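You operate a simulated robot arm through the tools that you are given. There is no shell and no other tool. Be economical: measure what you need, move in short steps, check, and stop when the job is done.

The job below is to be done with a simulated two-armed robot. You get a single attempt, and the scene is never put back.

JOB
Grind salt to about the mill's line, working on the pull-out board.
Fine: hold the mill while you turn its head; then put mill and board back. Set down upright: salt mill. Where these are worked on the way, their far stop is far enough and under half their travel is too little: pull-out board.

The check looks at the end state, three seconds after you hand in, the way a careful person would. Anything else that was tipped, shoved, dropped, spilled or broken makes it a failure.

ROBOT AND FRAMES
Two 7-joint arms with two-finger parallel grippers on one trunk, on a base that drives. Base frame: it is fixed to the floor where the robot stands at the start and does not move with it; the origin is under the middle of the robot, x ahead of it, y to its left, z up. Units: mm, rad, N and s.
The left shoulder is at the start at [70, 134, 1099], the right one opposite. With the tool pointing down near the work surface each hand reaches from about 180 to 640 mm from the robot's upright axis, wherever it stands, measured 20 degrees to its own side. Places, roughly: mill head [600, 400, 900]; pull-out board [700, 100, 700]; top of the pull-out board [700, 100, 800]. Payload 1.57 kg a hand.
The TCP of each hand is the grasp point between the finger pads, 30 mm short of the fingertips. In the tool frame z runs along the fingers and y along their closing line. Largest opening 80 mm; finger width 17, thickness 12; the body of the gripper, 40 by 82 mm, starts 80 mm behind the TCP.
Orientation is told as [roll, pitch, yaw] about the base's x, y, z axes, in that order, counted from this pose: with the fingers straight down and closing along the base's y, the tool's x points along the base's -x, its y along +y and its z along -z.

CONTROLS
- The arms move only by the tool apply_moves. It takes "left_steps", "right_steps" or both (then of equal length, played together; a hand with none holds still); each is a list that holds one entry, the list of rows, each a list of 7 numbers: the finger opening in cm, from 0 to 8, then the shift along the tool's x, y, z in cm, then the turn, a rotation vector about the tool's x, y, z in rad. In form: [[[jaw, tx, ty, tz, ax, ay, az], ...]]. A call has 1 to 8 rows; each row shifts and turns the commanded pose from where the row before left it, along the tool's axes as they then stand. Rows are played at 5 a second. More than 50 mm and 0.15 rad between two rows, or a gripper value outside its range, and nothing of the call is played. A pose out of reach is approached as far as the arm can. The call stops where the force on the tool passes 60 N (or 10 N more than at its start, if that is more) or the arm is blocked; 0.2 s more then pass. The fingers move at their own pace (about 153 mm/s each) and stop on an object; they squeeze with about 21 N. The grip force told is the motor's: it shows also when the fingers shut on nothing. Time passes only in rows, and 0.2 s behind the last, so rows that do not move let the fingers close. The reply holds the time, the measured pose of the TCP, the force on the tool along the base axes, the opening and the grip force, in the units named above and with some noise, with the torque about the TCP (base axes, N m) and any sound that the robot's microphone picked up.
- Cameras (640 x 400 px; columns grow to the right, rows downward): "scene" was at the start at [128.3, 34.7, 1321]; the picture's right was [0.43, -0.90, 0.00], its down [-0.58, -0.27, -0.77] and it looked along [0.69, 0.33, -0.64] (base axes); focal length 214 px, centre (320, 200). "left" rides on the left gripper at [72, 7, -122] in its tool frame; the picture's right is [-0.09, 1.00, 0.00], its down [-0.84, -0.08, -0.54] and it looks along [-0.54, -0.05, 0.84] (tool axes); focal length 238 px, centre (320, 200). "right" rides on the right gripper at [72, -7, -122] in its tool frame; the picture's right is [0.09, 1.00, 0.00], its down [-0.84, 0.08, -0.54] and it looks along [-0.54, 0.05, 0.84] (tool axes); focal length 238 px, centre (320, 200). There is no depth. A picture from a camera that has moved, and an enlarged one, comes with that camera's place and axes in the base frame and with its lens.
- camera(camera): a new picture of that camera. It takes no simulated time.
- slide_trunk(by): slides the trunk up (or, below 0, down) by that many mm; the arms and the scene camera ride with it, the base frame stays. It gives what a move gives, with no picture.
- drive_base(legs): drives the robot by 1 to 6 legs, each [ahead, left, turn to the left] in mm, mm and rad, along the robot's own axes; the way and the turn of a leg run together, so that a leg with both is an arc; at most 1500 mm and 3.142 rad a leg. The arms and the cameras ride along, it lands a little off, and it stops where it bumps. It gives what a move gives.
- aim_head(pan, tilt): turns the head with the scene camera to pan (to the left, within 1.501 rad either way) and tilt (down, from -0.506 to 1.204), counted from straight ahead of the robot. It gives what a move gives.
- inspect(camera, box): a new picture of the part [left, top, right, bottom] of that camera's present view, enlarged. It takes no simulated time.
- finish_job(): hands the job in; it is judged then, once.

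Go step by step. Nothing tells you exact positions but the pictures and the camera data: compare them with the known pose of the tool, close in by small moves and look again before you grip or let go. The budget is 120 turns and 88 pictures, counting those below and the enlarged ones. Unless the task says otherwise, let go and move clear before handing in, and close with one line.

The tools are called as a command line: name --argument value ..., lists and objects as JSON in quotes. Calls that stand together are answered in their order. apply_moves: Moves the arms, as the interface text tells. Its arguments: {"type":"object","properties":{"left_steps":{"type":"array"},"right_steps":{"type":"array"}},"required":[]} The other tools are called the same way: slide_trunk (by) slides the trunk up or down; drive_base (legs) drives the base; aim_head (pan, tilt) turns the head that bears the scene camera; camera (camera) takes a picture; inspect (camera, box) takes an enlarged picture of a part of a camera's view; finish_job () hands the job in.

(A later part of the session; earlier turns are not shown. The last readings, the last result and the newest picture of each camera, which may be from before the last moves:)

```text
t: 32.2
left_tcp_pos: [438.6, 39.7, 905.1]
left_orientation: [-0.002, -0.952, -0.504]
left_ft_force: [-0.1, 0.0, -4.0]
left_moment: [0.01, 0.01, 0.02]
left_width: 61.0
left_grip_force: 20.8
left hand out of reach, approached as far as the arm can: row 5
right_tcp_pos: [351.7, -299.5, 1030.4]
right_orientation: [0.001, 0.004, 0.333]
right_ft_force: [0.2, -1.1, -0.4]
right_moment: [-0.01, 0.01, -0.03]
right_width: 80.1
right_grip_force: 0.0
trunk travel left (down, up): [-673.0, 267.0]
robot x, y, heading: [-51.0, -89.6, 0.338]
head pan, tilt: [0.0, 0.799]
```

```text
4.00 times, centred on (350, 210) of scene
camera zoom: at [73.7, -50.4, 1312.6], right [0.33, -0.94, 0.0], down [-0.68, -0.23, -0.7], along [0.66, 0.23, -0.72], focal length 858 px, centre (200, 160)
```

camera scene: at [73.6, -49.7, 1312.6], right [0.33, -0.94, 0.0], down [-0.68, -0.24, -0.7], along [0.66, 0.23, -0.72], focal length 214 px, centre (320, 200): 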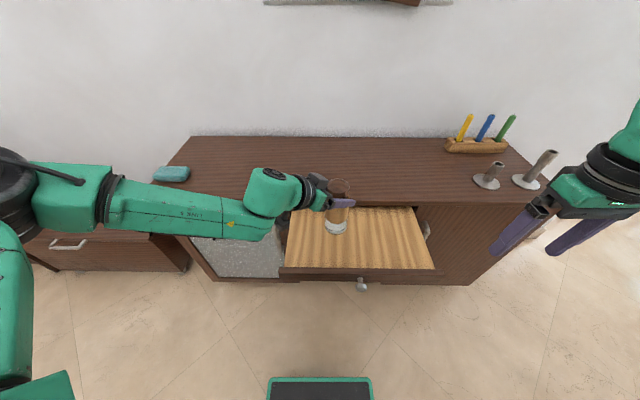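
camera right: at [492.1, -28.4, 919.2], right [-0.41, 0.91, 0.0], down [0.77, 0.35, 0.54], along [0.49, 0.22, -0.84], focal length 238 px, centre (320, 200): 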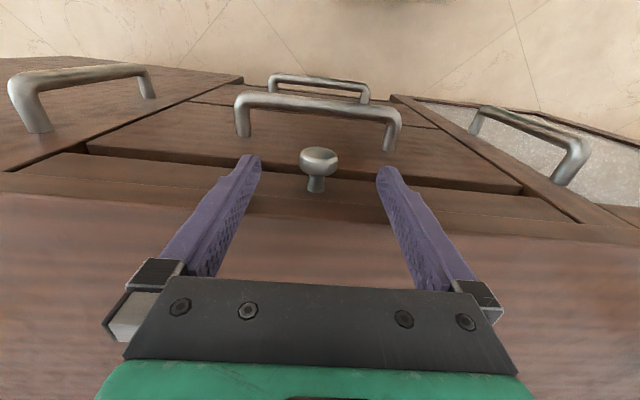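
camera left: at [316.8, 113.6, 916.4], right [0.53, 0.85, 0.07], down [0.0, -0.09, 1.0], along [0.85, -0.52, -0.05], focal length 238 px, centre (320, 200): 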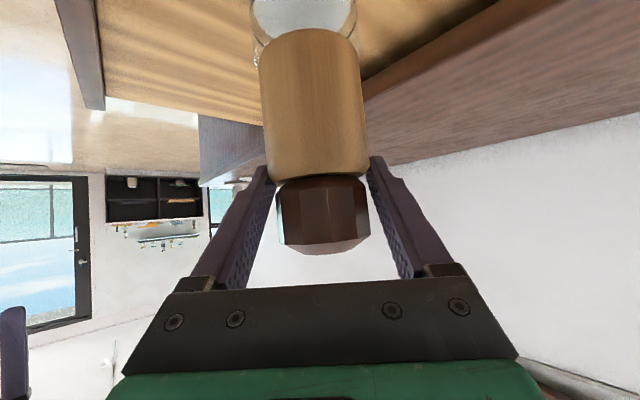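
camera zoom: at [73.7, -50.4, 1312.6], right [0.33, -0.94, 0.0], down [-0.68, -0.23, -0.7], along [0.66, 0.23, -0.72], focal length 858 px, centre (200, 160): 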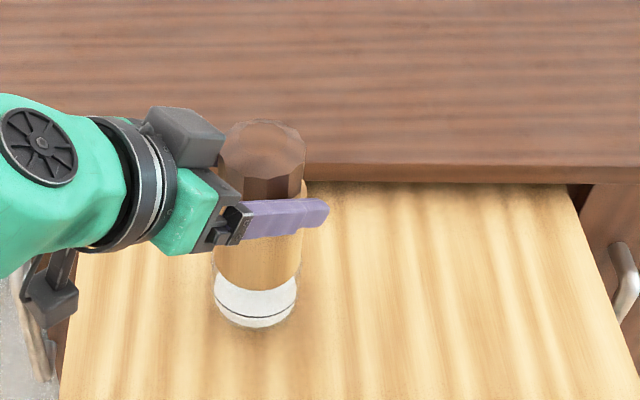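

The slip has stopped, and the mill base is about 25 mm above the board. The left arm is at a low limit here, so I'll lower with the trunk in small steps and watch the force.

slide_trunk --by -15

slide_trunk --by -6

inspect --camera "scene" --box '[270, 160, 430, 260]'

```text
t: 32.8
left_tcp_pos: [438.5, 39.2, 889.5]
left_orientation: [0.0, -0.952, -0.501]
left_ft_force: [0.1, 0.1, -3.3]
left_moment: [0.0, -0.02, -0.01]
left_width: 61.3
left_grip_force: 21.1
right_tcp_pos: [350.2, -299.2, 1016.4]
right_orientation: [0.003, 0.002, 0.334]
right_ft_force: [-0.6, -0.1, -0.4]
right_moment: [-0.01, -0.01, 0.01]
right_width: 79.9
right_grip_force: 0.0
trunk travel left (down, up): [-658.0, 282.0]
robot x, y, heading: [-54.1, -88.4, 0.333]
head pan, tilt: [0.0, 0.799]
```

```text
t: 33.4
left_tcp_pos: [439.1, 38.9, 883.5]
left_orientation: [-0.001, -0.951, -0.503]
left_ft_force: [0.2, -0.2, -4.5]
left_moment: [0.02, -0.02, -0.01]
left_width: 60.9
left_grip_force: 21.4
right_tcp_pos: [350.4, -298.5, 1009.0]
right_orientation: [0.002, 0.002, 0.333]
right_ft_force: [0.6, -0.3, 0.4]
right_moment: [-0.01, -0.02, 0.0]
right_width: 80.1
right_grip_force: 0.1
trunk travel left (down, up): [-652.0, 288.0]
robot x, y, heading: [-52.9, -89.5, 0.335]
head pan, tilt: [0.0, 0.799]
```

```text
4.00 times, centred on (350, 210) of scene
camera zoom: at [73.8, -50.5, 1291.5], right [0.33, -0.94, 0.0], down [-0.68, -0.23, -0.7], along [0.66, 0.23, -0.72], focal length 858 px, centre (200, 160)
```

zoom: 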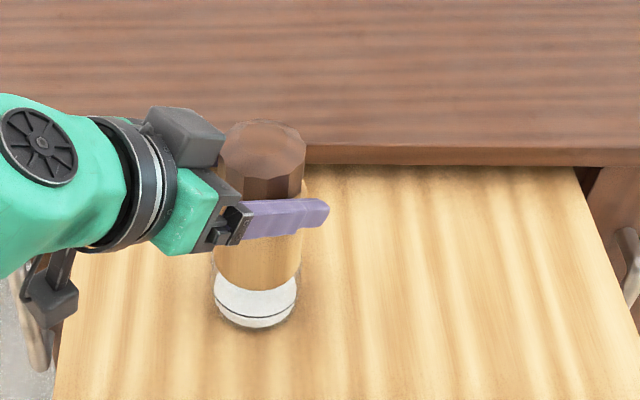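

Still hanging at its full weight. I'll continue down in small steps.

slide_trunk --by -6

slide_trunk --by -5

```text
t: 33.9
left_tcp_pos: [438.1, 38.6, 878.9]
left_orientation: [0.005, -0.956, -0.507]
left_ft_force: [0.3, -1.5, 6.3]
left_moment: [0.03, -0.28, -0.01]
left_width: 60.9
left_grip_force: 20.9
right_tcp_pos: [350.0, -299.1, 1003.1]
right_orientation: [0.004, -0.002, 0.333]
right_ft_force: [0.5, -0.4, 0.7]
right_moment: [0.01, 0.0, -0.06]
right_width: 80.2
right_grip_force: 0.1
trunk travel left (down, up): [-646.0, 294.0]
robot x, y, heading: [-52.4, -89.3, 0.337]
head pan, tilt: [0.0, 0.799]
```

```text
t: 34.5
left_tcp_pos: [437.4, 38.6, 875.4]
left_orientation: [0.003, -0.953, -0.507]
left_ft_force: [0.7, -4.4, 12.7]
left_moment: [-0.22, -0.11, -0.02]
left_width: 61.4
left_grip_force: 20.8
right_tcp_pos: [349.9, -299.8, 999.3]
right_orientation: [0.001, -0.001, 0.334]
right_ft_force: [-0.3, 0.0, 0.3]
right_moment: [0.0, 0.03, 0.02]
right_width: 80.0
right_grip_force: 0.1
trunk travel left (down, up): [-641.0, 299.0]
robot x, y, heading: [-51.2, -90.3, 0.333]
head pan, tilt: [0.0, 0.799]
```

The mill is standing on the board. I'll open the left hand, check it stands, then re-grip lower on the wood using the trunk.

apply_moves --left_steps '[[[7, 0, 0, 0, 0, 0, 0], [8, 0, 0, 0, 0, 0, 0], [8, 0, 0, 0, 0, 0, 0]]]'

camera --camera "left"

inspect --camera "scene" --box '[270, 160, 430, 260]'

```text
t: 35.3
left_tcp_pos: [437.8, 39.2, 874.3]
left_orientation: [-0.001, -0.951, -0.502]
left_ft_force: [-0.6, 0.1, -0.1]
left_moment: [-0.02, 0.0, 0.01]
left_width: 80.0
left_grip_force: 0.1
right_tcp_pos: [351.2, -297.8, 999.7]
right_orientation: [0.004, 0.004, 0.334]
right_ft_force: [0.7, -0.3, -0.2]
right_moment: [0.01, 0.02, 0.01]
right_width: 80.1
right_grip_force: 0.0
trunk travel left (down, up): [-641.0, 299.0]
robot x, y, heading: [-50.5, -90.8, 0.333]
head pan, tilt: [0.0, 0.799]
```

```text
51 pictures are left
camera left: at [316.5, 113.6, 884.4], right [0.53, 0.85, 0.07], down [0.0, -0.09, 1.0], along [0.85, -0.52, -0.05], focal length 238 px, centre (320, 200)
```

left: 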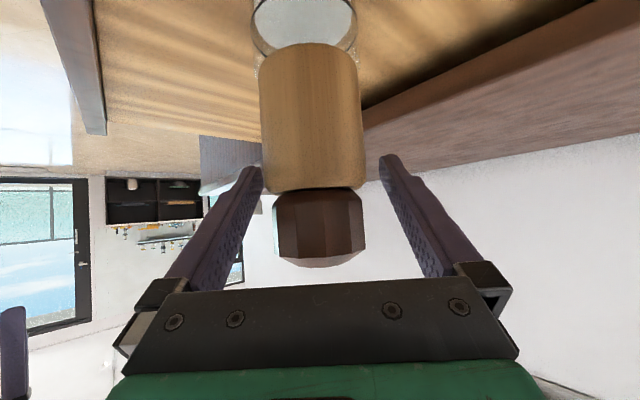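

```text
4.00 times, centred on (350, 210) of scene
camera zoom: at [73.4, -50.4, 1280.6], right [0.33, -0.94, 0.0], down [-0.68, -0.23, -0.7], along [0.66, 0.23, -0.72], focal length 858 px, centre (200, 160)
```

zoom: 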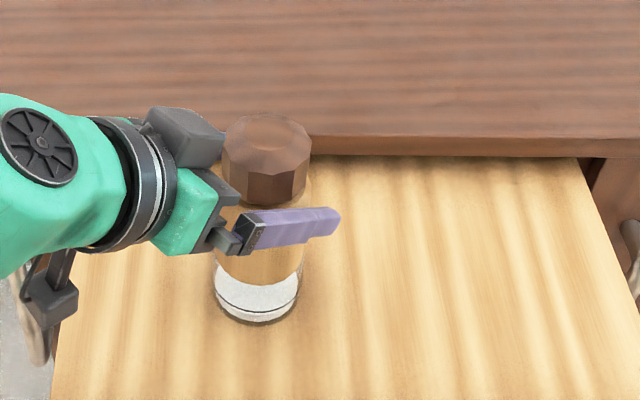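

It stands upright. I'll lower ~38 mm by trunk to mid-wood, re-centre and grip.

slide_trunk --by -38

apply_moves --left_steps '[[[8, 0, -0.35, 0, 0, 0, 0], [6.8, 0, 0, 0, 0, 0, 0], [6, 0, 0, 0, 0, 0, 0], [4, 0, 0, 0, 0, 0, 0], [0, 0, 0, 0, 0, 0, 0]]]'

camera --camera "left"

camera --camera "scene"

```text
t: 36.1
left_tcp_pos: [437.8, 39.3, 836.2]
left_orientation: [0.0, -0.954, -0.502]
left_ft_force: [-0.3, 0.1, -0.2]
left_moment: [0.0, 0.01, -0.03]
left_width: 80.1
left_grip_force: 0.0
right_tcp_pos: [351.1, -300.7, 960.5]
right_orientation: [0.0, 0.001, 0.334]
right_ft_force: [-0.2, 0.6, 0.0]
right_moment: [0.0, 0.02, -0.01]
right_width: 79.8
right_grip_force: 0.1
trunk travel left (down, up): [-603.0, 337.0]
robot x, y, heading: [-51.1, -92.1, 0.335]
head pan, tilt: [0.0, 0.799]
```

```text
t: 37.3
left_tcp_pos: [436.2, 37.4, 835.3]
left_orientation: [-0.001, -0.953, -0.503]
left_ft_force: [0.3, 0.4, -0.6]
left_moment: [0.13, -0.05, 0.0]
left_width: 61.0
left_grip_force: 20.7
right_tcp_pos: [352.3, -298.7, 961.7]
right_orientation: [0.002, 0.003, 0.333]
right_ft_force: [-0.4, 0.0, -0.3]
right_moment: [-0.02, -0.02, 0.02]
right_width: 80.2
right_grip_force: 0.1
trunk travel left (down, up): [-603.0, 337.0]
robot x, y, heading: [-52.6, -92.3, 0.333]
head pan, tilt: [0.0, 0.799]
```

```text
49 pictures are left
camera left: at [314.2, 110.7, 847.2], right [0.53, 0.85, 0.07], down [0.0, -0.09, 1.0], along [0.85, -0.52, -0.05], focal length 238 px, centre (320, 200)
```

left: 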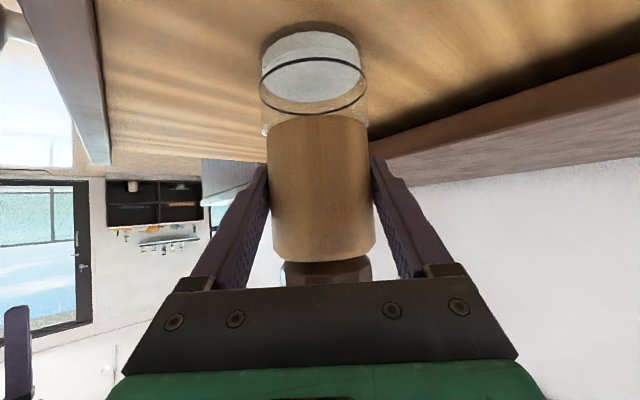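

```text
48 pictures are left
camera scene: at [73.0, -50.6, 1242.7], right [0.33, -0.94, 0.0], down [-0.68, -0.23, -0.7], along [0.66, 0.23, -0.72], focal length 214 px, centre (320, 200)
```

scene: 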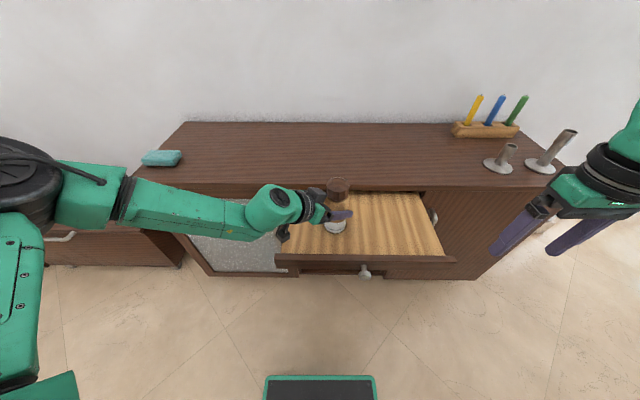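

The mill is firmly held at mid-wood. I'll bring the right hand in from the right, high, stopping just short of the head to look.

apply_moves --right_steps '[[[8, -1.5, 2, -3, 0, 0, 0], [8, -2.4, 3.5, -1, 0, 0, 0], [8, -2.4, 3.5, -1, 0, 0, 0], [8, -2.4, 3.5, -0.5, 0, 0, 0], [8, -2.4, 3.5, 0, 0, 0, 0], [8, -2.4, 3.5, 0, 0, 0, 0], [8, -2.4, 3.5, 0, 0, 0, 0]]]'

camera --camera "right"

camera --camera "scene"

```text
t: 38.9
left_tcp_pos: [436.4, 36.9, 835.7]
left_orientation: [0.001, -0.954, -0.503]
left_ft_force: [0.4, 0.6, 0.0]
left_moment: [-0.07, -0.15, 0.05]
left_width: 61.2
left_grip_force: 20.9
right_tcp_pos: [421.9, -56.1, 1015.3]
right_orientation: [0.002, -0.001, 0.327]
right_ft_force: [0.3, 0.2, 0.2]
right_moment: [0.01, 0.0, 0.01]
right_width: 80.0
right_grip_force: 0.0
right hand out of reach, approached as far as the arm can: row 7
trunk travel left (down, up): [-603.0, 337.0]
robot x, y, heading: [-51.1, -92.0, 0.334]
head pan, tilt: [0.0, 0.799]
```

```text
47 pictures are left
camera right: at [356.3, -85.2, 1138.4], right [-0.41, 0.91, 0.0], down [0.77, 0.34, 0.54], along [0.49, 0.22, -0.84], focal length 238 px, centre (320, 200)
```

right: 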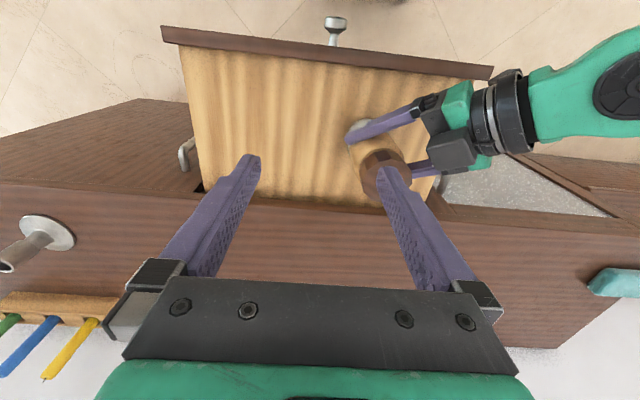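

```text
46 pictures are left
camera scene: at [72.8, -51.2, 1242.7], right [0.33, -0.94, 0.0], down [-0.68, -0.23, -0.7], along [0.66, 0.23, -0.72], focal length 214 px, centre (320, 200)
```

scene: 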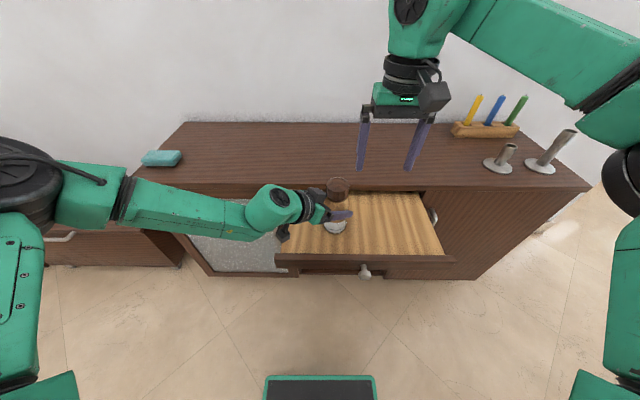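

apply_moves --right_steps '[[[8, 0, 1.5, 1.5, 0, 0, 0], [8, -0.9, 2.1, 1.5, 0, 0, 0], [8, -0.9, 2.1, 1.5, 0, 0, 0], [8, -0.9, 2.1, 1, 0, 0, 0], [8, 0, 0, 0, 0, 0, 0]]]'

camera --camera "right"

inspect --camera "scene" --box '[260, 100, 420, 250]'

```text
t: 40.1
left_tcp_pos: [436.2, 36.2, 835.0]
left_orientation: [0.001, -0.953, -0.503]
left_ft_force: [0.8, -0.1, 1.4]
left_moment: [-0.15, -0.17, -0.01]
left_width: 61.1
left_grip_force: 21.5
right_tcp_pos: [429.7, -50.2, 994.1]
right_orientation: [0.001, 0.002, 0.334]
right_ft_force: [-0.1, -0.5, 0.2]
right_moment: [-0.01, 0.02, -0.02]
right_width: 80.0
right_grip_force: 0.0
right hand out of reach, approached as far as the arm can: row 1, 2, 3, 4
trunk travel left (down, up): [-603.0, 337.0]
robot x, y, heading: [-54.4, -86.4, 0.336]
head pan, tilt: [0.0, 0.799]
```

```text
45 pictures are left
camera right: at [364.2, -79.8, 1116.1], right [-0.41, 0.91, 0.0], down [0.77, 0.35, 0.54], along [0.49, 0.23, -0.84], focal length 238 px, centre (320, 200)
```

right: 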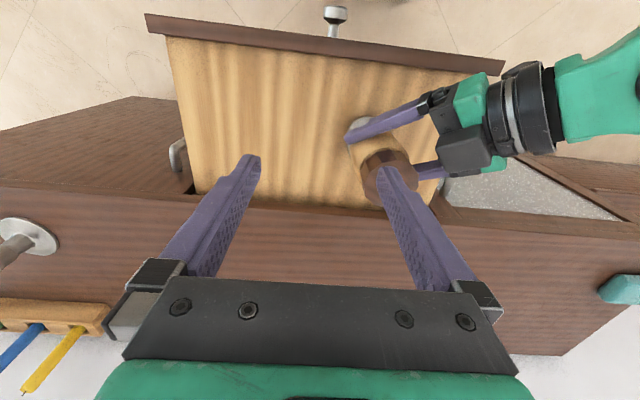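

```text
2.67 times, centred on (340, 175) of scene
camera zoom: at [73.2, -50.8, 1242.7], right [0.33, -0.94, 0.0], down [-0.68, -0.23, -0.7], along [0.66, 0.23, -0.72], focal length 572 px, centre (267, 267)
```

zoom: 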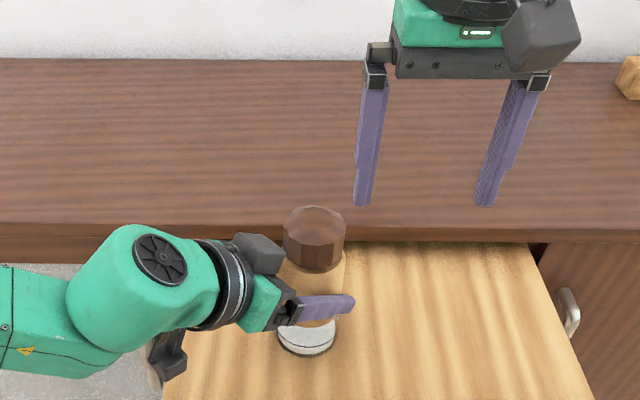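

The right hand's limit comes from being high relative to the lowered shoulder. I'll descend first, with the tips still above the head, then move across.

apply_moves --right_steps '[[[8, 0, 0, 2, 0, 0, 0], [8, 0, 0, 2, 0, 0, 0], [8, -0.9, 2, 0, 0, 0, 0], [8, -0.9, 2, 0, 0, 0, 0], [8, -0.9, 2, 0, 0, 0, 0], [8, 0, 1, 0, 0, 0, 0], [8, 0, 0, 0, 0, 0, 0]]]'

camera --camera "right"

```text
t: 41.7
left_tcp_pos: [435.2, 36.2, 836.1]
left_orientation: [0.0, -0.952, -0.502]
left_ft_force: [-1.1, 0.4, 0.4]
left_moment: [-0.09, -0.06, 0.01]
left_width: 61.1
left_grip_force: 20.6
right_tcp_pos: [411.4, -29.9, 945.2]
right_orientation: [0.001, 0.0, 0.333]
right_ft_force: [0.0, 0.7, -0.3]
right_moment: [0.01, 0.0, 0.02]
right_width: 80.2
right_grip_force: 0.0
right hand out of reach, approached as far as the arm can: row 3, 4, 5, 6
trunk travel left (down, up): [-603.0, 337.0]
robot x, y, heading: [-55.8, -90.7, 0.335]
head pan, tilt: [0.0, 0.799]
```

```text
43 pictures are left
camera right: at [345.8, -60.2, 1068.6], right [-0.41, 0.91, 0.0], down [0.77, 0.35, 0.54], along [0.49, 0.23, -0.84], focal length 238 px, centre (320, 200)
```

right: 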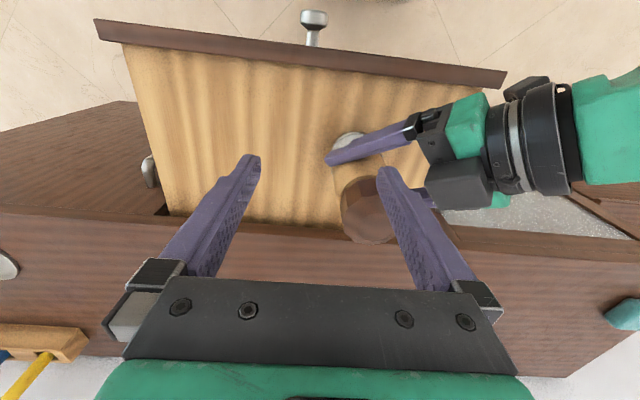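

The right arm tops out about 390 mm ahead of its shoulder at this height, so the mill should stand about 60 mm closer to the robot. I'll back the right hand off, then lift the mill a few mm, yaw the left hand, and shift it nearer.

apply_moves --right_steps '[[[8, 0, -2, -1, 0, 0, 0], [8, 0, -2, -1, 0, 0, 0], [8, 0, -2, -1, 0, 0, 0], [8, 0, -2, 0, 0, 0, 0], [8, 0, 0, 0, 0, 0, 0], [8, 0, 0, 0, 0, 0, 0]]]' --left_steps '[[[0, 0, 0, 0, 0, 0, 0], [0, -0.33, 0, -0.23, 0, 0, 0], [0, -0.33, 0, -0.23, 0, 0, 0], [0, 0, 0, 0, 0.108, 0, 0.077], [0, 0, 0, 0, 0.108, 0, 0.077], [0, 0, 0, 0, 0.108, 0, 0.077]]]'

camera --camera "left"

```text
t: 43.1
left_tcp_pos: [437.3, 40.0, 842.0]
left_orientation: [-0.014, -0.915, -0.648]
left_ft_force: [0.7, 0.2, -3.2]
left_moment: [0.01, 0.02, -0.04]
left_width: 61.2
left_grip_force: 21.3
left hand out of reach, approached as far as the arm can: row 5, 6
right_tcp_pos: [437.9, -106.9, 977.3]
right_orientation: [0.003, 0.002, 0.332]
right_ft_force: [-0.5, 0.0, 0.3]
right_moment: [-0.01, 0.01, -0.03]
right_width: 80.2
right_grip_force: 0.0
trunk travel left (down, up): [-603.0, 337.0]
robot x, y, heading: [-52.8, -95.6, 0.338]
head pan, tilt: [0.0, 0.799]
```

```text
42 pictures are left
camera left: at [329.0, 131.4, 858.4], right [0.65, 0.75, 0.06], down [0.02, -0.1, 0.99], along [0.76, -0.65, -0.08], focal length 238 px, centre (320, 200)
```

left: 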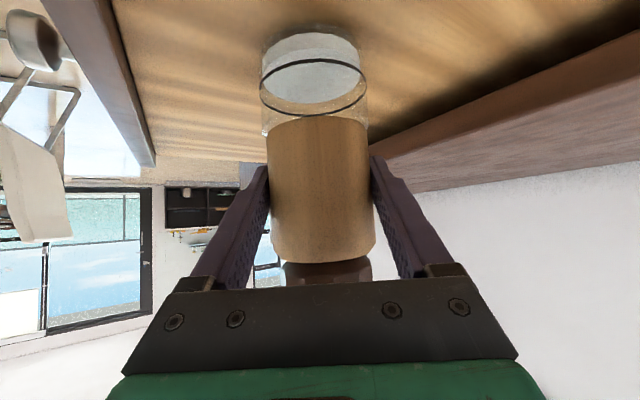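

The mill isn't slipping, but the yaw is at a joint limit. I'll restore the attitude and try simply shifting toward the robot.

apply_moves --left_steps '[[[0, 0, 0, 0, -0.108, -0.037, -0.077], [0, 0.32, -0.85, -0.44, 0, 0, 0], [0, 0.32, -0.85, -0.44, 0, 0, 0], [0, 0.32, -0.85, -0.44, 0, 0, 0], [0, 0.32, -0.85, -0.44, 0, 0, 0], [0, 0, 0, 0, 0, 0, 0]]]'

```text
t: 44.5
left_tcp_pos: [401.3, 21.6, 842.3]
left_orientation: [-0.013, -0.953, -0.515]
left_ft_force: [-0.8, 0.0, -4.4]
left_moment: [0.01, 0.03, 0.0]
left_width: 61.4
left_grip_force: 20.9
right_tcp_pos: [438.9, -105.7, 976.7]
right_orientation: [0.002, 0.003, 0.334]
right_ft_force: [-0.2, 0.3, 0.2]
right_moment: [-0.01, 0.0, -0.01]
right_width: 79.8
right_grip_force: 0.0
trunk travel left (down, up): [-603.0, 337.0]
robot x, y, heading: [-51.6, -92.2, 0.335]
head pan, tilt: [0.0, 0.799]
```

That worked. I'll go a bit more, then set down.

apply_moves --left_steps '[[[0, 0.16, -1.43, -0.23, 0, 0, 0], [0, 0.16, -1.43, -0.23, 0, 0, 0], [0, 0, 0, 0, 0, 0, 0], [0, 0.25, 0, 0.18, 0, 0, 0], [0, 0.25, 0, 0.18, 0, 0, 0], [0, 0.08, 0, 0.06, 0, 0, 0], [0, 0, 0, 0, 0, 0, 0]]]'

camera --camera "left"

```text
t: 46.1
left_tcp_pos: [380.6, -1.3, 835.8]
left_orientation: [-0.012, -0.952, -0.515]
left_ft_force: [-0.5, 0.4, -3.1]
left_moment: [0.06, -0.01, -0.01]
left_width: 61.1
left_grip_force: 21.0
right_tcp_pos: [437.5, -105.4, 977.4]
right_orientation: [0.002, 0.0, 0.332]
right_ft_force: [-0.3, 0.5, -0.6]
right_moment: [0.02, -0.03, 0.02]
right_width: 80.0
right_grip_force: 0.1
trunk travel left (down, up): [-603.0, 337.0]
robot x, y, heading: [-52.9, -89.2, 0.336]
head pan, tilt: [0.0, 0.799]
```

```text
41 pictures are left
camera left: at [262.5, 76.2, 846.8], right [0.55, 0.83, 0.07], down [0.0, -0.08, 1.0], along [0.84, -0.54, -0.05], focal length 238 px, centre (320, 200)
```

left: 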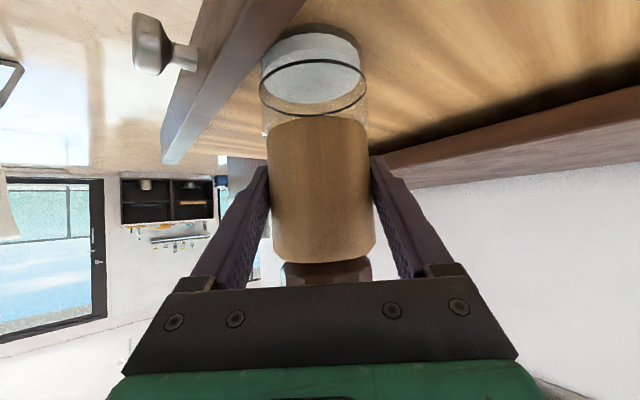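

The mill touches the board, so I'll settle it 1 mm more and bring the right hand across over the head.

apply_moves --left_steps '[[[0, 0.1, 0, 0.07, 0, 0, 0], [0, 0, 0, 0, 0, 0, 0], [0, 0, 0, 0, 0, 0, 0], [0, 0, 0, 0, 0, 0, 0], [0, 0, 0, 0, 0, 0, 0], [0, 0, 0, 0, 0, 0, 0]]]' --right_steps '[[[8, 0.5, 2.5, 0.6, 0, 0, 0], [8, 0.5, 2.5, 0.6, 0, 0, 0], [8, 0.5, 2.5, 0.6, 0, 0, 0], [8, 0.5, 2.5, 0.6, 0, 0, 0], [8, 0.2, 1.9, 0, 0, 0, 0], [8, 0, 0, 0, 0, 0, 0]]]'

camera --camera "right"

inspect --camera "scene" --box '[280, 110, 440, 260]'

```text
t: 47.5
left_tcp_pos: [380.9, -1.0, 835.3]
left_orientation: [-0.012, -0.956, -0.517]
left_ft_force: [2.3, 0.0, 6.2]
left_moment: [0.3, -0.08, -0.05]
left_width: 61.0
left_grip_force: 20.4
right_tcp_pos: [377.9, -21.2, 951.2]
right_orientation: [0.001, 0.0, 0.333]
right_ft_force: [-1.2, 0.0, -0.6]
right_moment: [0.01, -0.02, 0.01]
right_width: 79.5
right_grip_force: 0.1
right hand out of reach, approached as far as the arm can: row 4, 5
trunk travel left (down, up): [-603.0, 337.0]
robot x, y, heading: [-51.2, -92.7, 0.333]
head pan, tilt: [0.0, 0.799]
```

```text
40 pictures are left
camera right: at [313.0, -51.1, 1073.5], right [-0.41, 0.91, 0.0], down [0.77, 0.35, 0.54], along [0.49, 0.23, -0.84], focal length 238 px, centre (320, 200)
```

right: 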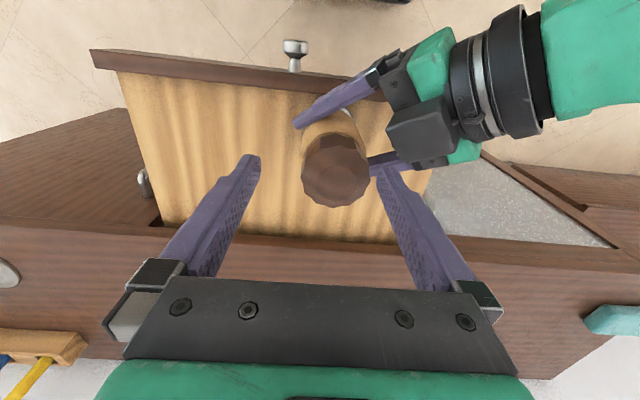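

```text
2.67 times, centred on (360, 185) of scene
camera zoom: at [72.5, -50.9, 1242.8], right [0.33, -0.94, 0.0], down [-0.68, -0.23, -0.7], along [0.66, 0.23, -0.72], focal length 572 px, centre (213, 240)
```

zoom: 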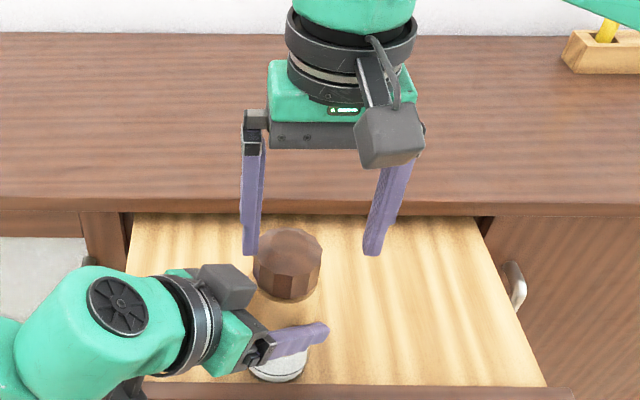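

The right hand is still 10–16 mm short. I'll shift the mill by that small amount so it comes under the right hand, holding it with the left as before.

apply_moves --left_steps '[[[0, 0, 0, 0, 0, 0, 0], [0, -0.35, 0, -0.25, 0, 0, 0], [0, -0.16, -0.79, 0.23, 0, 0, 0], [0, -0.16, -0.79, 0.23, 0, 0, 0], [0, -0.16, -0.79, 0.23, 0, 0, 0], [0, 0, 0, 0, 0, 0, 0], [0, 0.2, 0, 0.14, 0, 0, 0], [0, 0.2, 0, 0.14, 0, 0, 0]]]' --right_steps '[[[8, 0, 0, -0.8, 0, 0, 0], [8, 0, 0, 0, 0, 0, 0], [8, 0, 0, 0, 0, 0, 0], [8, 0, 0, 0, 0, 0, 0], [8, 0, 0, 0, 0, 0, 0], [8, 0, 0, 0, 0, 0, 0], [8, 0, 0, 0, 0, 0, 0], [8, 0, 0, 0, 0, 0, 0]]]'

camera --camera "right"

inspect --camera "scene" --box '[280, 110, 440, 260]'

```text
t: 49.3
left_tcp_pos: [372.9, -14.5, 840.1]
left_orientation: [-0.016, -0.952, -0.512]
left_ft_force: [1.5, 0.7, -3.6]
left_moment: [0.0, -0.09, -0.01]
left_width: 61.2
left_grip_force: 20.6
left hand out of reach, approached as far as the arm can: row 4, 5
right_tcp_pos: [379.5, -21.9, 959.0]
right_orientation: [0.003, 0.001, 0.333]
right_ft_force: [0.6, -0.4, 0.0]
right_moment: [0.04, -0.01, 0.01]
right_width: 80.3
right_grip_force: 0.0
trunk travel left (down, up): [-603.0, 337.0]
robot x, y, heading: [-50.8, -90.7, 0.333]
head pan, tilt: [0.0, 0.799]
```

```text
38 pictures are left
camera right: at [313.9, -52.0, 1080.8], right [-0.41, 0.91, 0.0], down [0.77, 0.35, 0.54], along [0.49, 0.23, -0.84], focal length 238 px, centre (320, 200)
```

right: 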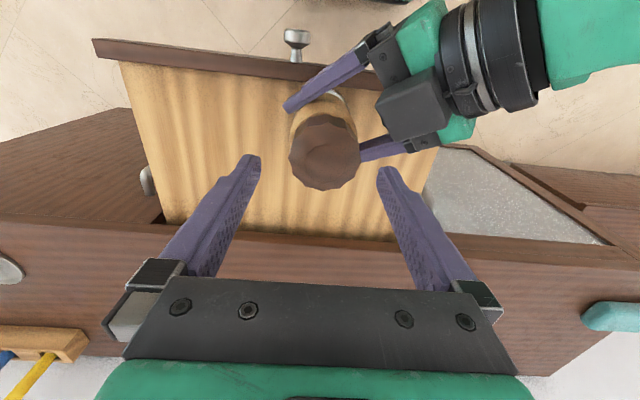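

```text
2.67 times, centred on (360, 185) of scene
camera zoom: at [74.0, -50.4, 1242.6], right [0.33, -0.94, 0.0], down [-0.68, -0.23, -0.7], along [0.66, 0.23, -0.72], focal length 572 px, centre (213, 240)
```

zoom: 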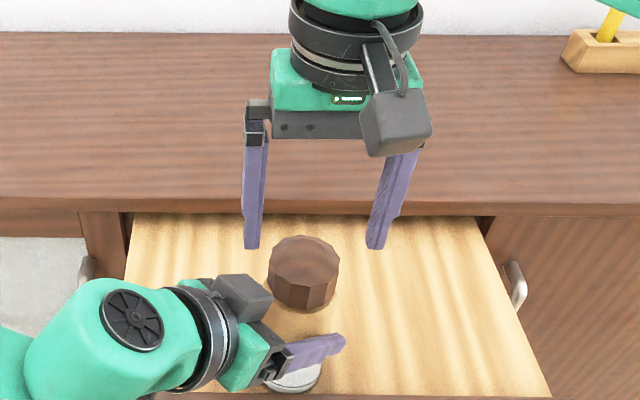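

The head is now nearly centred below the right hand. I'll set the mill down, nudge the right hand 7 mm back and 5 mm left, and descend to just above.

apply_moves --left_steps '[[[0, 0.2, 0, 0.15, 0, 0, 0], [0, 0.25, 0, 0.18, 0, 0, 0], [0, 0, 0, 0, 0, 0, 0], [0, 0, 0, 0, 0, 0, 0]]]' --right_steps '[[[8, 0, 0, 0, 0, 0, 0], [8, 0.7, 0.5, 0, 0, 0, 0], [8, 0, 0, 1.2, 0, 0, 0], [8, 0, 0, 0, 0, 0, 0]]]'

camera --camera "right"

camera --camera "left"

```text
t: 50.3
left_tcp_pos: [371.3, -14.3, 837.8]
left_orientation: [-0.012, -0.953, -0.515]
left_ft_force: [0.4, 0.2, -3.9]
left_moment: [0.02, -0.03, -0.01]
left_width: 61.1
left_grip_force: 20.5
left hand out of reach, approached as far as the arm can: row 1
right_tcp_pos: [371.4, -18.3, 947.3]
right_orientation: [0.001, 0.002, 0.333]
right_ft_force: [-0.4, -0.5, -1.0]
right_moment: [0.01, 0.01, -0.03]
right_width: 80.1
right_grip_force: 0.0
trunk travel left (down, up): [-603.0, 337.0]
robot x, y, heading: [-51.2, -95.0, 0.332]
head pan, tilt: [0.0, 0.799]
```

```text
36 pictures are left
camera right: at [305.8, -48.8, 1069.1], right [-0.41, 0.91, 0.0], down [0.77, 0.35, 0.54], along [0.49, 0.22, -0.84], focal length 238 px, centre (320, 200)
```

right: 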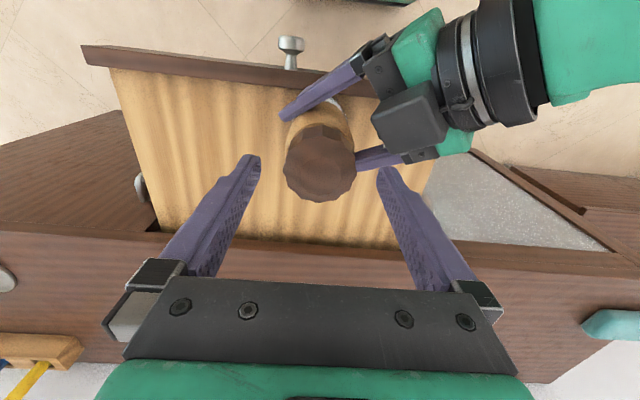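

```text
35 pictures are left
camera left: at [251.4, 63.1, 847.8], right [0.55, 0.83, 0.07], down [0.0, -0.08, 1.0], along [0.84, -0.54, -0.05], focal length 238 px, centre (320, 200)
```

left: 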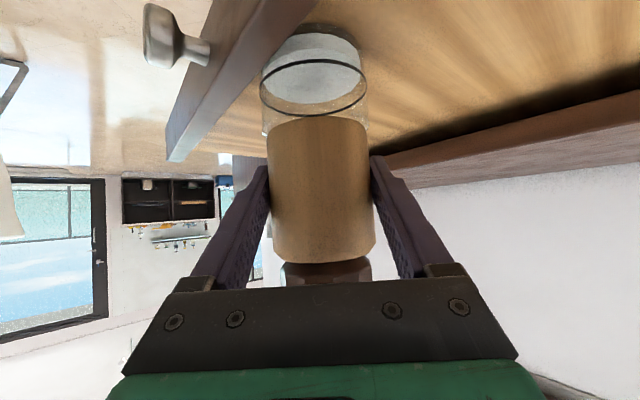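

The left arm is at its low limit, so I'll seat the mill with a 3 mm trunk drop. Then the right hand descends over the head to about z 903.

slide_trunk --by -3

apply_moves --right_steps '[[[8, 0.5, 0, 1, 0, 0, 0], [8, 0, 0, 1.2, 0, 0, 0], [8, 0, 0, 1.2, 0, 0, 0], [8, 0, 0, 0.6, 0, 0, 0], [8, 0, 0, 0, 0, 0, 0]]]'

camera --camera "right"

inspect --camera "scene" --box '[280, 130, 440, 260]'

```text
t: 50.8
left_tcp_pos: [371.1, -14.4, 836.3]
left_orientation: [-0.009, -0.957, -0.518]
left_ft_force: [1.1, 0.4, 5.1]
left_moment: [0.28, 0.03, -0.03]
left_width: 61.2
left_grip_force: 21.3
right_tcp_pos: [369.9, -18.8, 944.5]
right_orientation: [0.001, 0.0, 0.333]
right_ft_force: [0.0, -0.4, 0.1]
right_moment: [0.01, 0.0, 0.03]
right_width: 79.9
right_grip_force: 0.1
trunk travel left (down, up): [-600.0, 340.0]
robot x, y, heading: [-48.9, -88.8, 0.334]
head pan, tilt: [0.0, 0.799]
```

```text
t: 52.0
left_tcp_pos: [370.0, -14.2, 834.7]
left_orientation: [-0.015, -0.953, -0.517]
left_ft_force: [-2.4, -3.0, -1.1]
left_moment: [-0.09, -1.02, 0.31]
left_width: 60.9
left_grip_force: 21.3
right_tcp_pos: [365.6, -20.1, 905.4]
right_orientation: [0.005, -0.003, 0.331]
right_ft_force: [4.8, 2.2, 13.0]
right_moment: [0.5, 0.38, -0.22]
right_width: 80.0
right_grip_force: 0.1
trunk travel left (down, up): [-600.0, 340.0]
robot x, y, heading: [-52.3, -90.8, 0.334]
head pan, tilt: [0.0, 0.799]
```

```text
34 pictures are left
camera right: at [300.0, -50.7, 1028.0], right [-0.41, 0.91, 0.0], down [0.77, 0.34, 0.54], along [0.49, 0.23, -0.84], focal length 238 px, centre (320, 200)
```

right: 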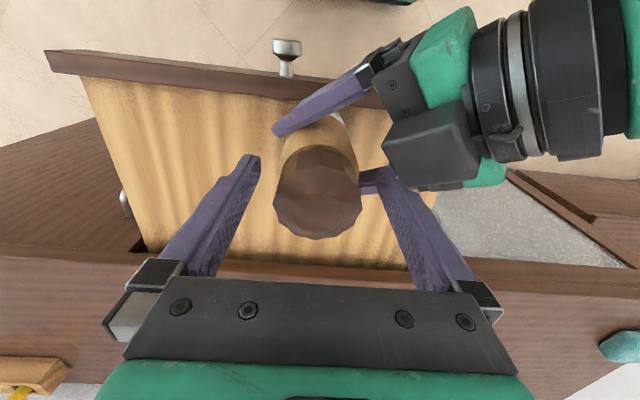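

```text
3.08 times, centred on (360, 195) of scene
camera zoom: at [72.1, -51.3, 1239.8], right [0.33, -0.94, 0.0], down [-0.68, -0.23, -0.7], along [0.66, 0.23, -0.72], focal length 660 px, centre (197, 215)
```

zoom: 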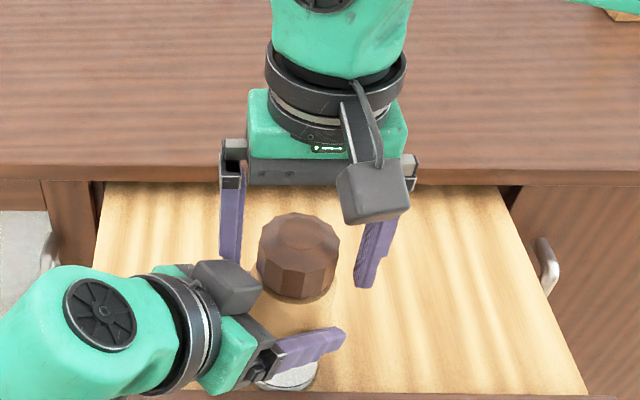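

The right hand's left finger touched the left gripper's motor box. I'll back up 25 mm, then turn the right hand so its closing line is perpendicular to the left hand.

apply_moves --right_steps '[[[8, 0, 0, -1.2, 0, 0, 0], [8, 0, 0, -1.3, 0, 0, 0], [7.2, 0, 0, 0, 0, 0, 0.14], [7.2, 0, 0, 0, 0, 0, 0.14], [7.2, 0, 0, 0, 0, 0, 0.14], [7.2, 0, 0, 0, 0, 0, 0.14], [7.2, 0, 0, 0, 0, 0, 0.14], [7.2, 0, 0, 0, 0, 0, 0.14]]]'

camera --camera "right"

inspect --camera "scene" --box '[280, 130, 440, 260]'

```text
t: 53.8
left_tcp_pos: [371.3, -13.7, 833.6]
left_orientation: [-0.015, -0.953, -0.515]
left_ft_force: [-0.8, -0.1, -3.1]
left_moment: [0.08, 0.07, -0.02]
left_width: 61.1
left_grip_force: 21.2
right_tcp_pos: [366.4, -20.0, 930.8]
right_orientation: [0.001, 0.001, -0.509]
right_ft_force: [0.3, -0.4, -0.2]
right_moment: [-0.03, -0.01, -0.01]
right_width: 72.2
right_grip_force: 0.1
trunk travel left (down, up): [-600.0, 340.0]
robot x, y, heading: [-50.6, -88.4, 0.335]
head pan, tilt: [0.0, 0.799]
```

```text
32 pictures are left
camera right: at [300.5, 8.5, 1051.5], right [0.4, 0.91, 0.0], down [0.77, -0.34, 0.54], along [0.49, -0.22, -0.84], focal length 238 px, centre (320, 200)
```

right: 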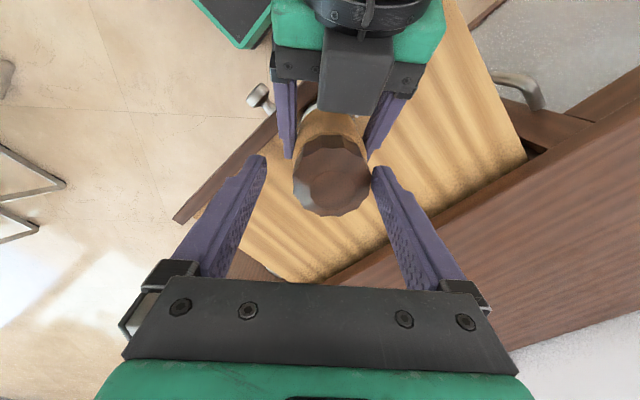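

```text
3.08 times, centred on (360, 195) of scene
camera zoom: at [73.4, -50.5, 1239.6], right [0.33, -0.94, 0.0], down [-0.68, -0.23, -0.7], along [0.66, 0.23, -0.72], focal length 660 px, centre (197, 215)
```

zoom: 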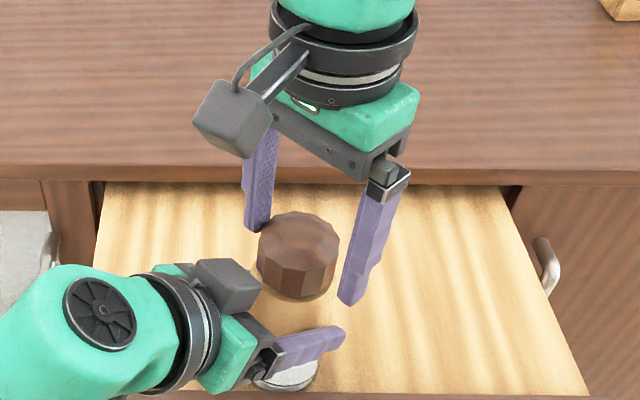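

Aligned now. I'll correct by ~7 mm toward the axis and descend to about z 904.

apply_moves --right_steps '[[[7.6, 0.3, 0.6, 0, 0, 0, 0], [7.6, 0, 0, 1, 0, 0, 0], [7.6, 0, 0, 1, 0, 0, 0], [7.6, 0, 0, 0.6, 0, 0, 0], [7.6, 0, 0, 0, 0, 0, 0]]]'

camera --camera "right"

inspect --camera "scene" --box '[280, 130, 440, 260]'

```text
t: 55.0
left_tcp_pos: [370.6, -14.6, 833.2]
left_orientation: [-0.015, -0.954, -0.516]
left_ft_force: [0.1, 0.1, -3.4]
left_moment: [0.03, 0.0, 0.0]
left_width: 61.0
left_grip_force: 20.8
right_tcp_pos: [366.0, -15.0, 903.0]
right_orientation: [0.0, 0.002, -0.507]
right_ft_force: [0.0, 0.1, 0.2]
right_moment: [-0.05, -0.01, -0.01]
right_width: 75.8
right_grip_force: 0.0
trunk travel left (down, up): [-600.0, 340.0]
robot x, y, heading: [-54.5, -90.6, 0.336]
head pan, tilt: [0.0, 0.799]
```

```text
30 pictures are left
camera right: at [300.5, 14.7, 1025.5], right [0.4, 0.92, 0.0], down [0.77, -0.34, 0.54], along [0.49, -0.22, -0.84], focal length 238 px, centre (320, 200)
```

right: 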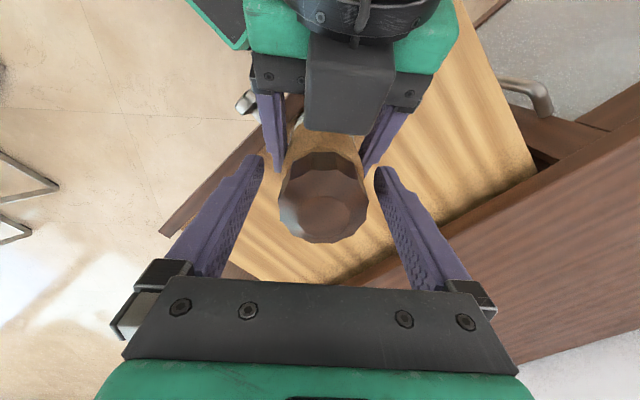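

```text
3.08 times, centred on (360, 195) of scene
camera zoom: at [73.6, -50.5, 1239.6], right [0.33, -0.94, 0.0], down [-0.68, -0.23, -0.7], along [0.66, 0.23, -0.72], focal length 660 px, centre (197, 215)
```

zoom: 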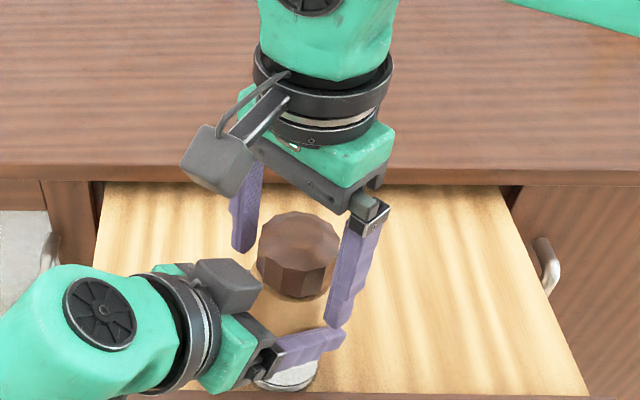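

Well centred. I'll close the right hand on the head.

apply_moves --right_steps '[[[6.5, 0, 0, 0, 0, 0, 0], [5.8, 0, 0, 0, 0, 0, 0], [4, 0, 0, 0, 0, 0, 0], [0, 0, 0, 0, 0, 0, 0], [0, 0, 0, 0, 0, 0, 0]]]'

```text
t: 56.2
left_tcp_pos: [371.3, -15.0, 834.4]
left_orientation: [-0.016, -0.952, -0.518]
left_ft_force: [-8.8, -14.3, -2.2]
left_moment: [0.44, -0.69, -0.09]
left_width: 61.2
left_grip_force: 21.1
right_tcp_pos: [367.6, -13.1, 903.1]
right_orientation: [0.005, 0.004, -0.506]
right_ft_force: [7.6, 14.4, 0.3]
right_moment: [0.57, 0.13, 0.16]
right_width: 53.2
right_grip_force: 21.0
trunk travel left (down, up): [-600.0, 340.0]
robot x, y, heading: [-50.3, -90.5, 0.335]
head pan, tilt: [0.0, 0.799]
```

There's a side force of 16 N along the closing line, so I'll relax it by shifting ~3 mm and test a small turn.

apply_moves --right_steps '[[[0, 0, 0.25, 0, 0, 0, 0], [0, 0, 0.1, 0, 0, 0, 0], [0, 0, 0, 0, 0, 0, 0.1], [0, 0, 0, 0, 0, 0, 0.12], [0, 0, 0, 0, 0, 0, 0.12], [0, 0, 0, 0, 0, 0, 0]]]'

inspect --camera "left" --box '[240, 10, 400, 110]'

```text
t: 57.6
left_tcp_pos: [370.7, -16.7, 832.1]
left_orientation: [-0.02, -0.952, -0.518]
left_ft_force: [-13.6, -23.6, -6.3]
left_moment: [0.48, -0.69, -0.11]
left_width: 62.0
left_grip_force: 21.0
right_tcp_pos: [366.8, -13.1, 904.5]
right_orientation: [0.01, 0.005, -0.847]
right_ft_force: [16.2, 22.6, 12.4]
right_moment: [0.76, -0.66, 0.3]
right_width: 53.2
right_grip_force: 21.3
right hand out of reach, approached as far as the arm can: row 1
trunk travel left (down, up): [-600.0, 340.0]
robot x, y, heading: [-53.8, -89.6, 0.336]
head pan, tilt: [0.0, 0.799]
```

```text
4.00 times, centred on (320, 60) of left
camera zoom: at [249.7, 62.0, 845.1], right [0.55, 0.83, 0.06], down [0.0, -0.08, 1.0], along [0.83, -0.55, -0.05], focal length 953 px, centre (320, 760)
```

zoom: 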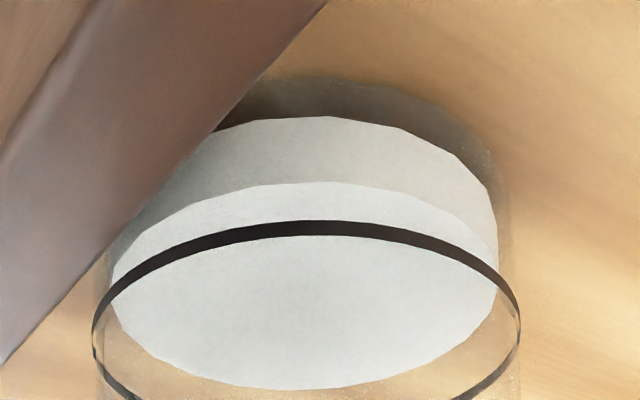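

The turn works and the salt seems to be rising slightly. I'll relieve the side load by moving the left hand 4 mm toward the right hand, then continue turning.

apply_moves --left_steps '[[[0, 0, -0.2, 0, 0, 0, 0], [0, 0, -0.2, 0, 0, 0, 0], [0, 0, 0, 0, 0, 0, 0]]]' --right_steps '[[[0, 0, 0, 0, 0, 0, 0], [0, 0, 0, 0, 0, 0, 0], [0, 0, 0, 0, 0, 0, 0]]]'

```text
t: 58.4
left_tcp_pos: [368.9, -16.0, 834.2]
left_orientation: [-0.015, -0.949, -0.514]
left_ft_force: [-9.2, -17.1, -13.5]
left_moment: [0.57, -0.22, -0.09]
left_width: 62.1
left_grip_force: 20.4
right_tcp_pos: [366.4, -12.1, 903.9]
right_orientation: [0.005, 0.006, -0.846]
right_ft_force: [10.8, 19.1, 18.6]
right_moment: [0.6, -0.6, 0.18]
right_width: 53.2
right_grip_force: 21.1
trunk travel left (down, up): [-600.0, 340.0]
robot x, y, heading: [-50.8, -92.2, 0.33]
head pan, tilt: [0.0, 0.799]
```

Part of the load is vertical, so the right fingertips are pressing on something, likely the wood shoulder. I'll open the right hand, lift 4 mm, and look.

apply_moves --right_steps '[[[6.8, 0, 0, 0, 0, 0, 0], [6.8, 0, 0, -0.4, 0, 0, 0], [6.8, 0, 0, 0, 0, 0, 0]]]'

camera --camera "right"

inspect --camera "scene" --box '[300, 140, 420, 250]'

```text
t: 59.2
left_tcp_pos: [369.6, -15.1, 836.1]
left_orientation: [-0.01, -0.955, -0.514]
left_ft_force: [0.1, 0.8, -2.3]
left_moment: [0.07, -0.07, -0.02]
left_width: 60.8
left_grip_force: 21.5
right_tcp_pos: [366.9, -15.6, 905.8]
right_orientation: [0.0, 0.001, -0.846]
right_ft_force: [0.7, 0.8, -0.2]
right_moment: [0.0, 0.03, -0.02]
right_width: 67.9
right_grip_force: 0.0
trunk travel left (down, up): [-600.0, 340.0]
robot x, y, heading: [-54.7, -92.7, 0.332]
head pan, tilt: [0.0, 0.799]
```

```text
27 pictures are left
camera right: at [313.9, 35.0, 1029.0], right [0.68, 0.73, 0.0], down [0.61, -0.58, 0.54], along [0.39, -0.37, -0.84], focal length 238 px, centre (320, 200)
```

right: 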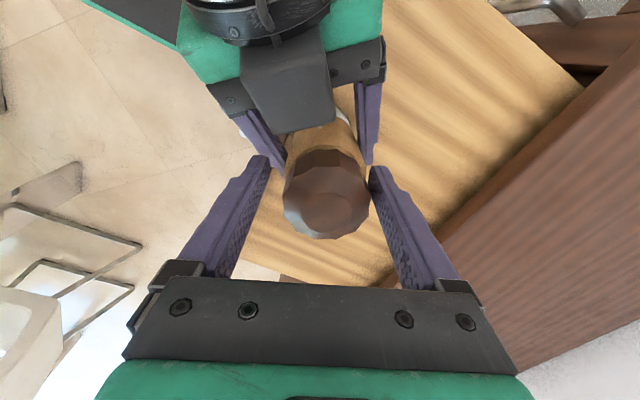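

```text
3.64 times, centred on (360, 195) of scene
camera zoom: at [73.4, -50.4, 1239.6], right [0.33, -0.94, 0.0], down [-0.68, -0.23, -0.7], along [0.66, 0.23, -0.72], focal length 780 px, centre (174, 218)
```

zoom: 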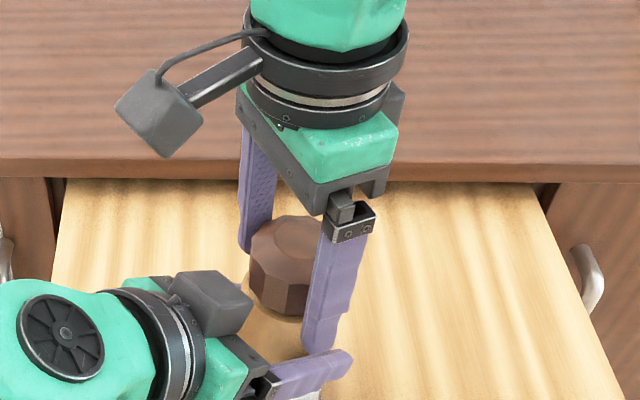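

The mill is ~4 mm off along the closing line, and both arms are at their reach edges. I'll raise both hands 8 mm with the mill shifted slightly right, then bring everything down with the trunk.

apply_moves --left_steps '[[[0, -0.33, 0, -0.23, 0, 0, 0], [0, -0.33, 0, -0.23, 0, 0, 0], [0, 0, -0.25, 0, 0, 0, 0], [0, 0, -0.25, 0, 0, 0, 0]]]' --right_steps '[[[6.8, 0, 0, -0.6, 0, 0, 0], [6.8, 0, 0, -0.6, 0, 0, 0], [6.8, 0, 0, 0, 0, 0, 0], [6.8, 0, 0, 0, 0, 0, 0]]]'

slide_trunk --by -9

camera --camera "right"

```text
t: 60.2
left_tcp_pos: [367.2, -20.8, 842.0]
left_orientation: [-0.014, -0.954, -0.514]
left_ft_force: [1.9, 1.7, -3.9]
left_moment: [0.21, -0.17, -0.01]
left_width: 61.0
left_grip_force: 20.7
right_tcp_pos: [366.8, -14.4, 920.7]
right_orientation: [0.0, 0.003, -0.847]
right_ft_force: [0.1, -0.7, 0.7]
right_moment: [0.0, 0.0, 0.0]
right_width: 68.3
right_grip_force: 0.0
trunk travel left (down, up): [-600.0, 340.0]
robot x, y, heading: [-50.3, -94.1, 0.33]
head pan, tilt: [0.0, 0.799]
```

```text
t: 60.8
left_tcp_pos: [366.8, -22.4, 835.4]
left_orientation: [-0.009, -0.958, -0.519]
left_ft_force: [1.6, -0.5, 8.6]
left_moment: [-0.09, -0.25, 0.05]
left_width: 61.1
left_grip_force: 21.4
right_tcp_pos: [365.5, -15.3, 909.5]
right_orientation: [0.001, 0.005, -0.846]
right_ft_force: [0.6, 0.6, -0.5]
right_moment: [0.01, -0.02, 0.01]
right_width: 68.2
right_grip_force: 0.1
trunk travel left (down, up): [-591.0, 349.0]
robot x, y, heading: [-53.6, -89.9, 0.333]
head pan, tilt: [0.0, 0.799]
```

```text
25 pictures are left
camera right: at [313.3, 34.2, 1033.0], right [0.69, 0.73, 0.0], down [0.61, -0.58, 0.54], along [0.39, -0.37, -0.84], focal length 238 px, centre (320, 200)
```

right: 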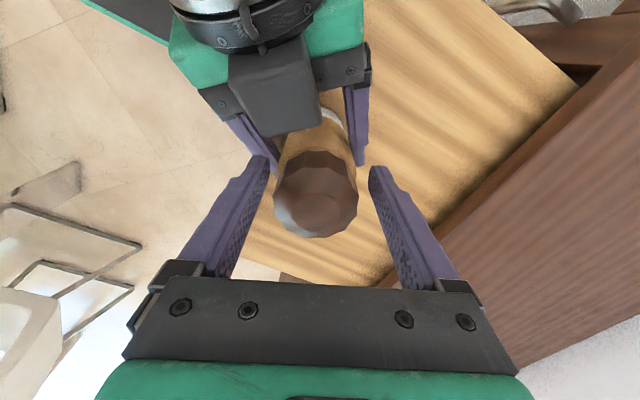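

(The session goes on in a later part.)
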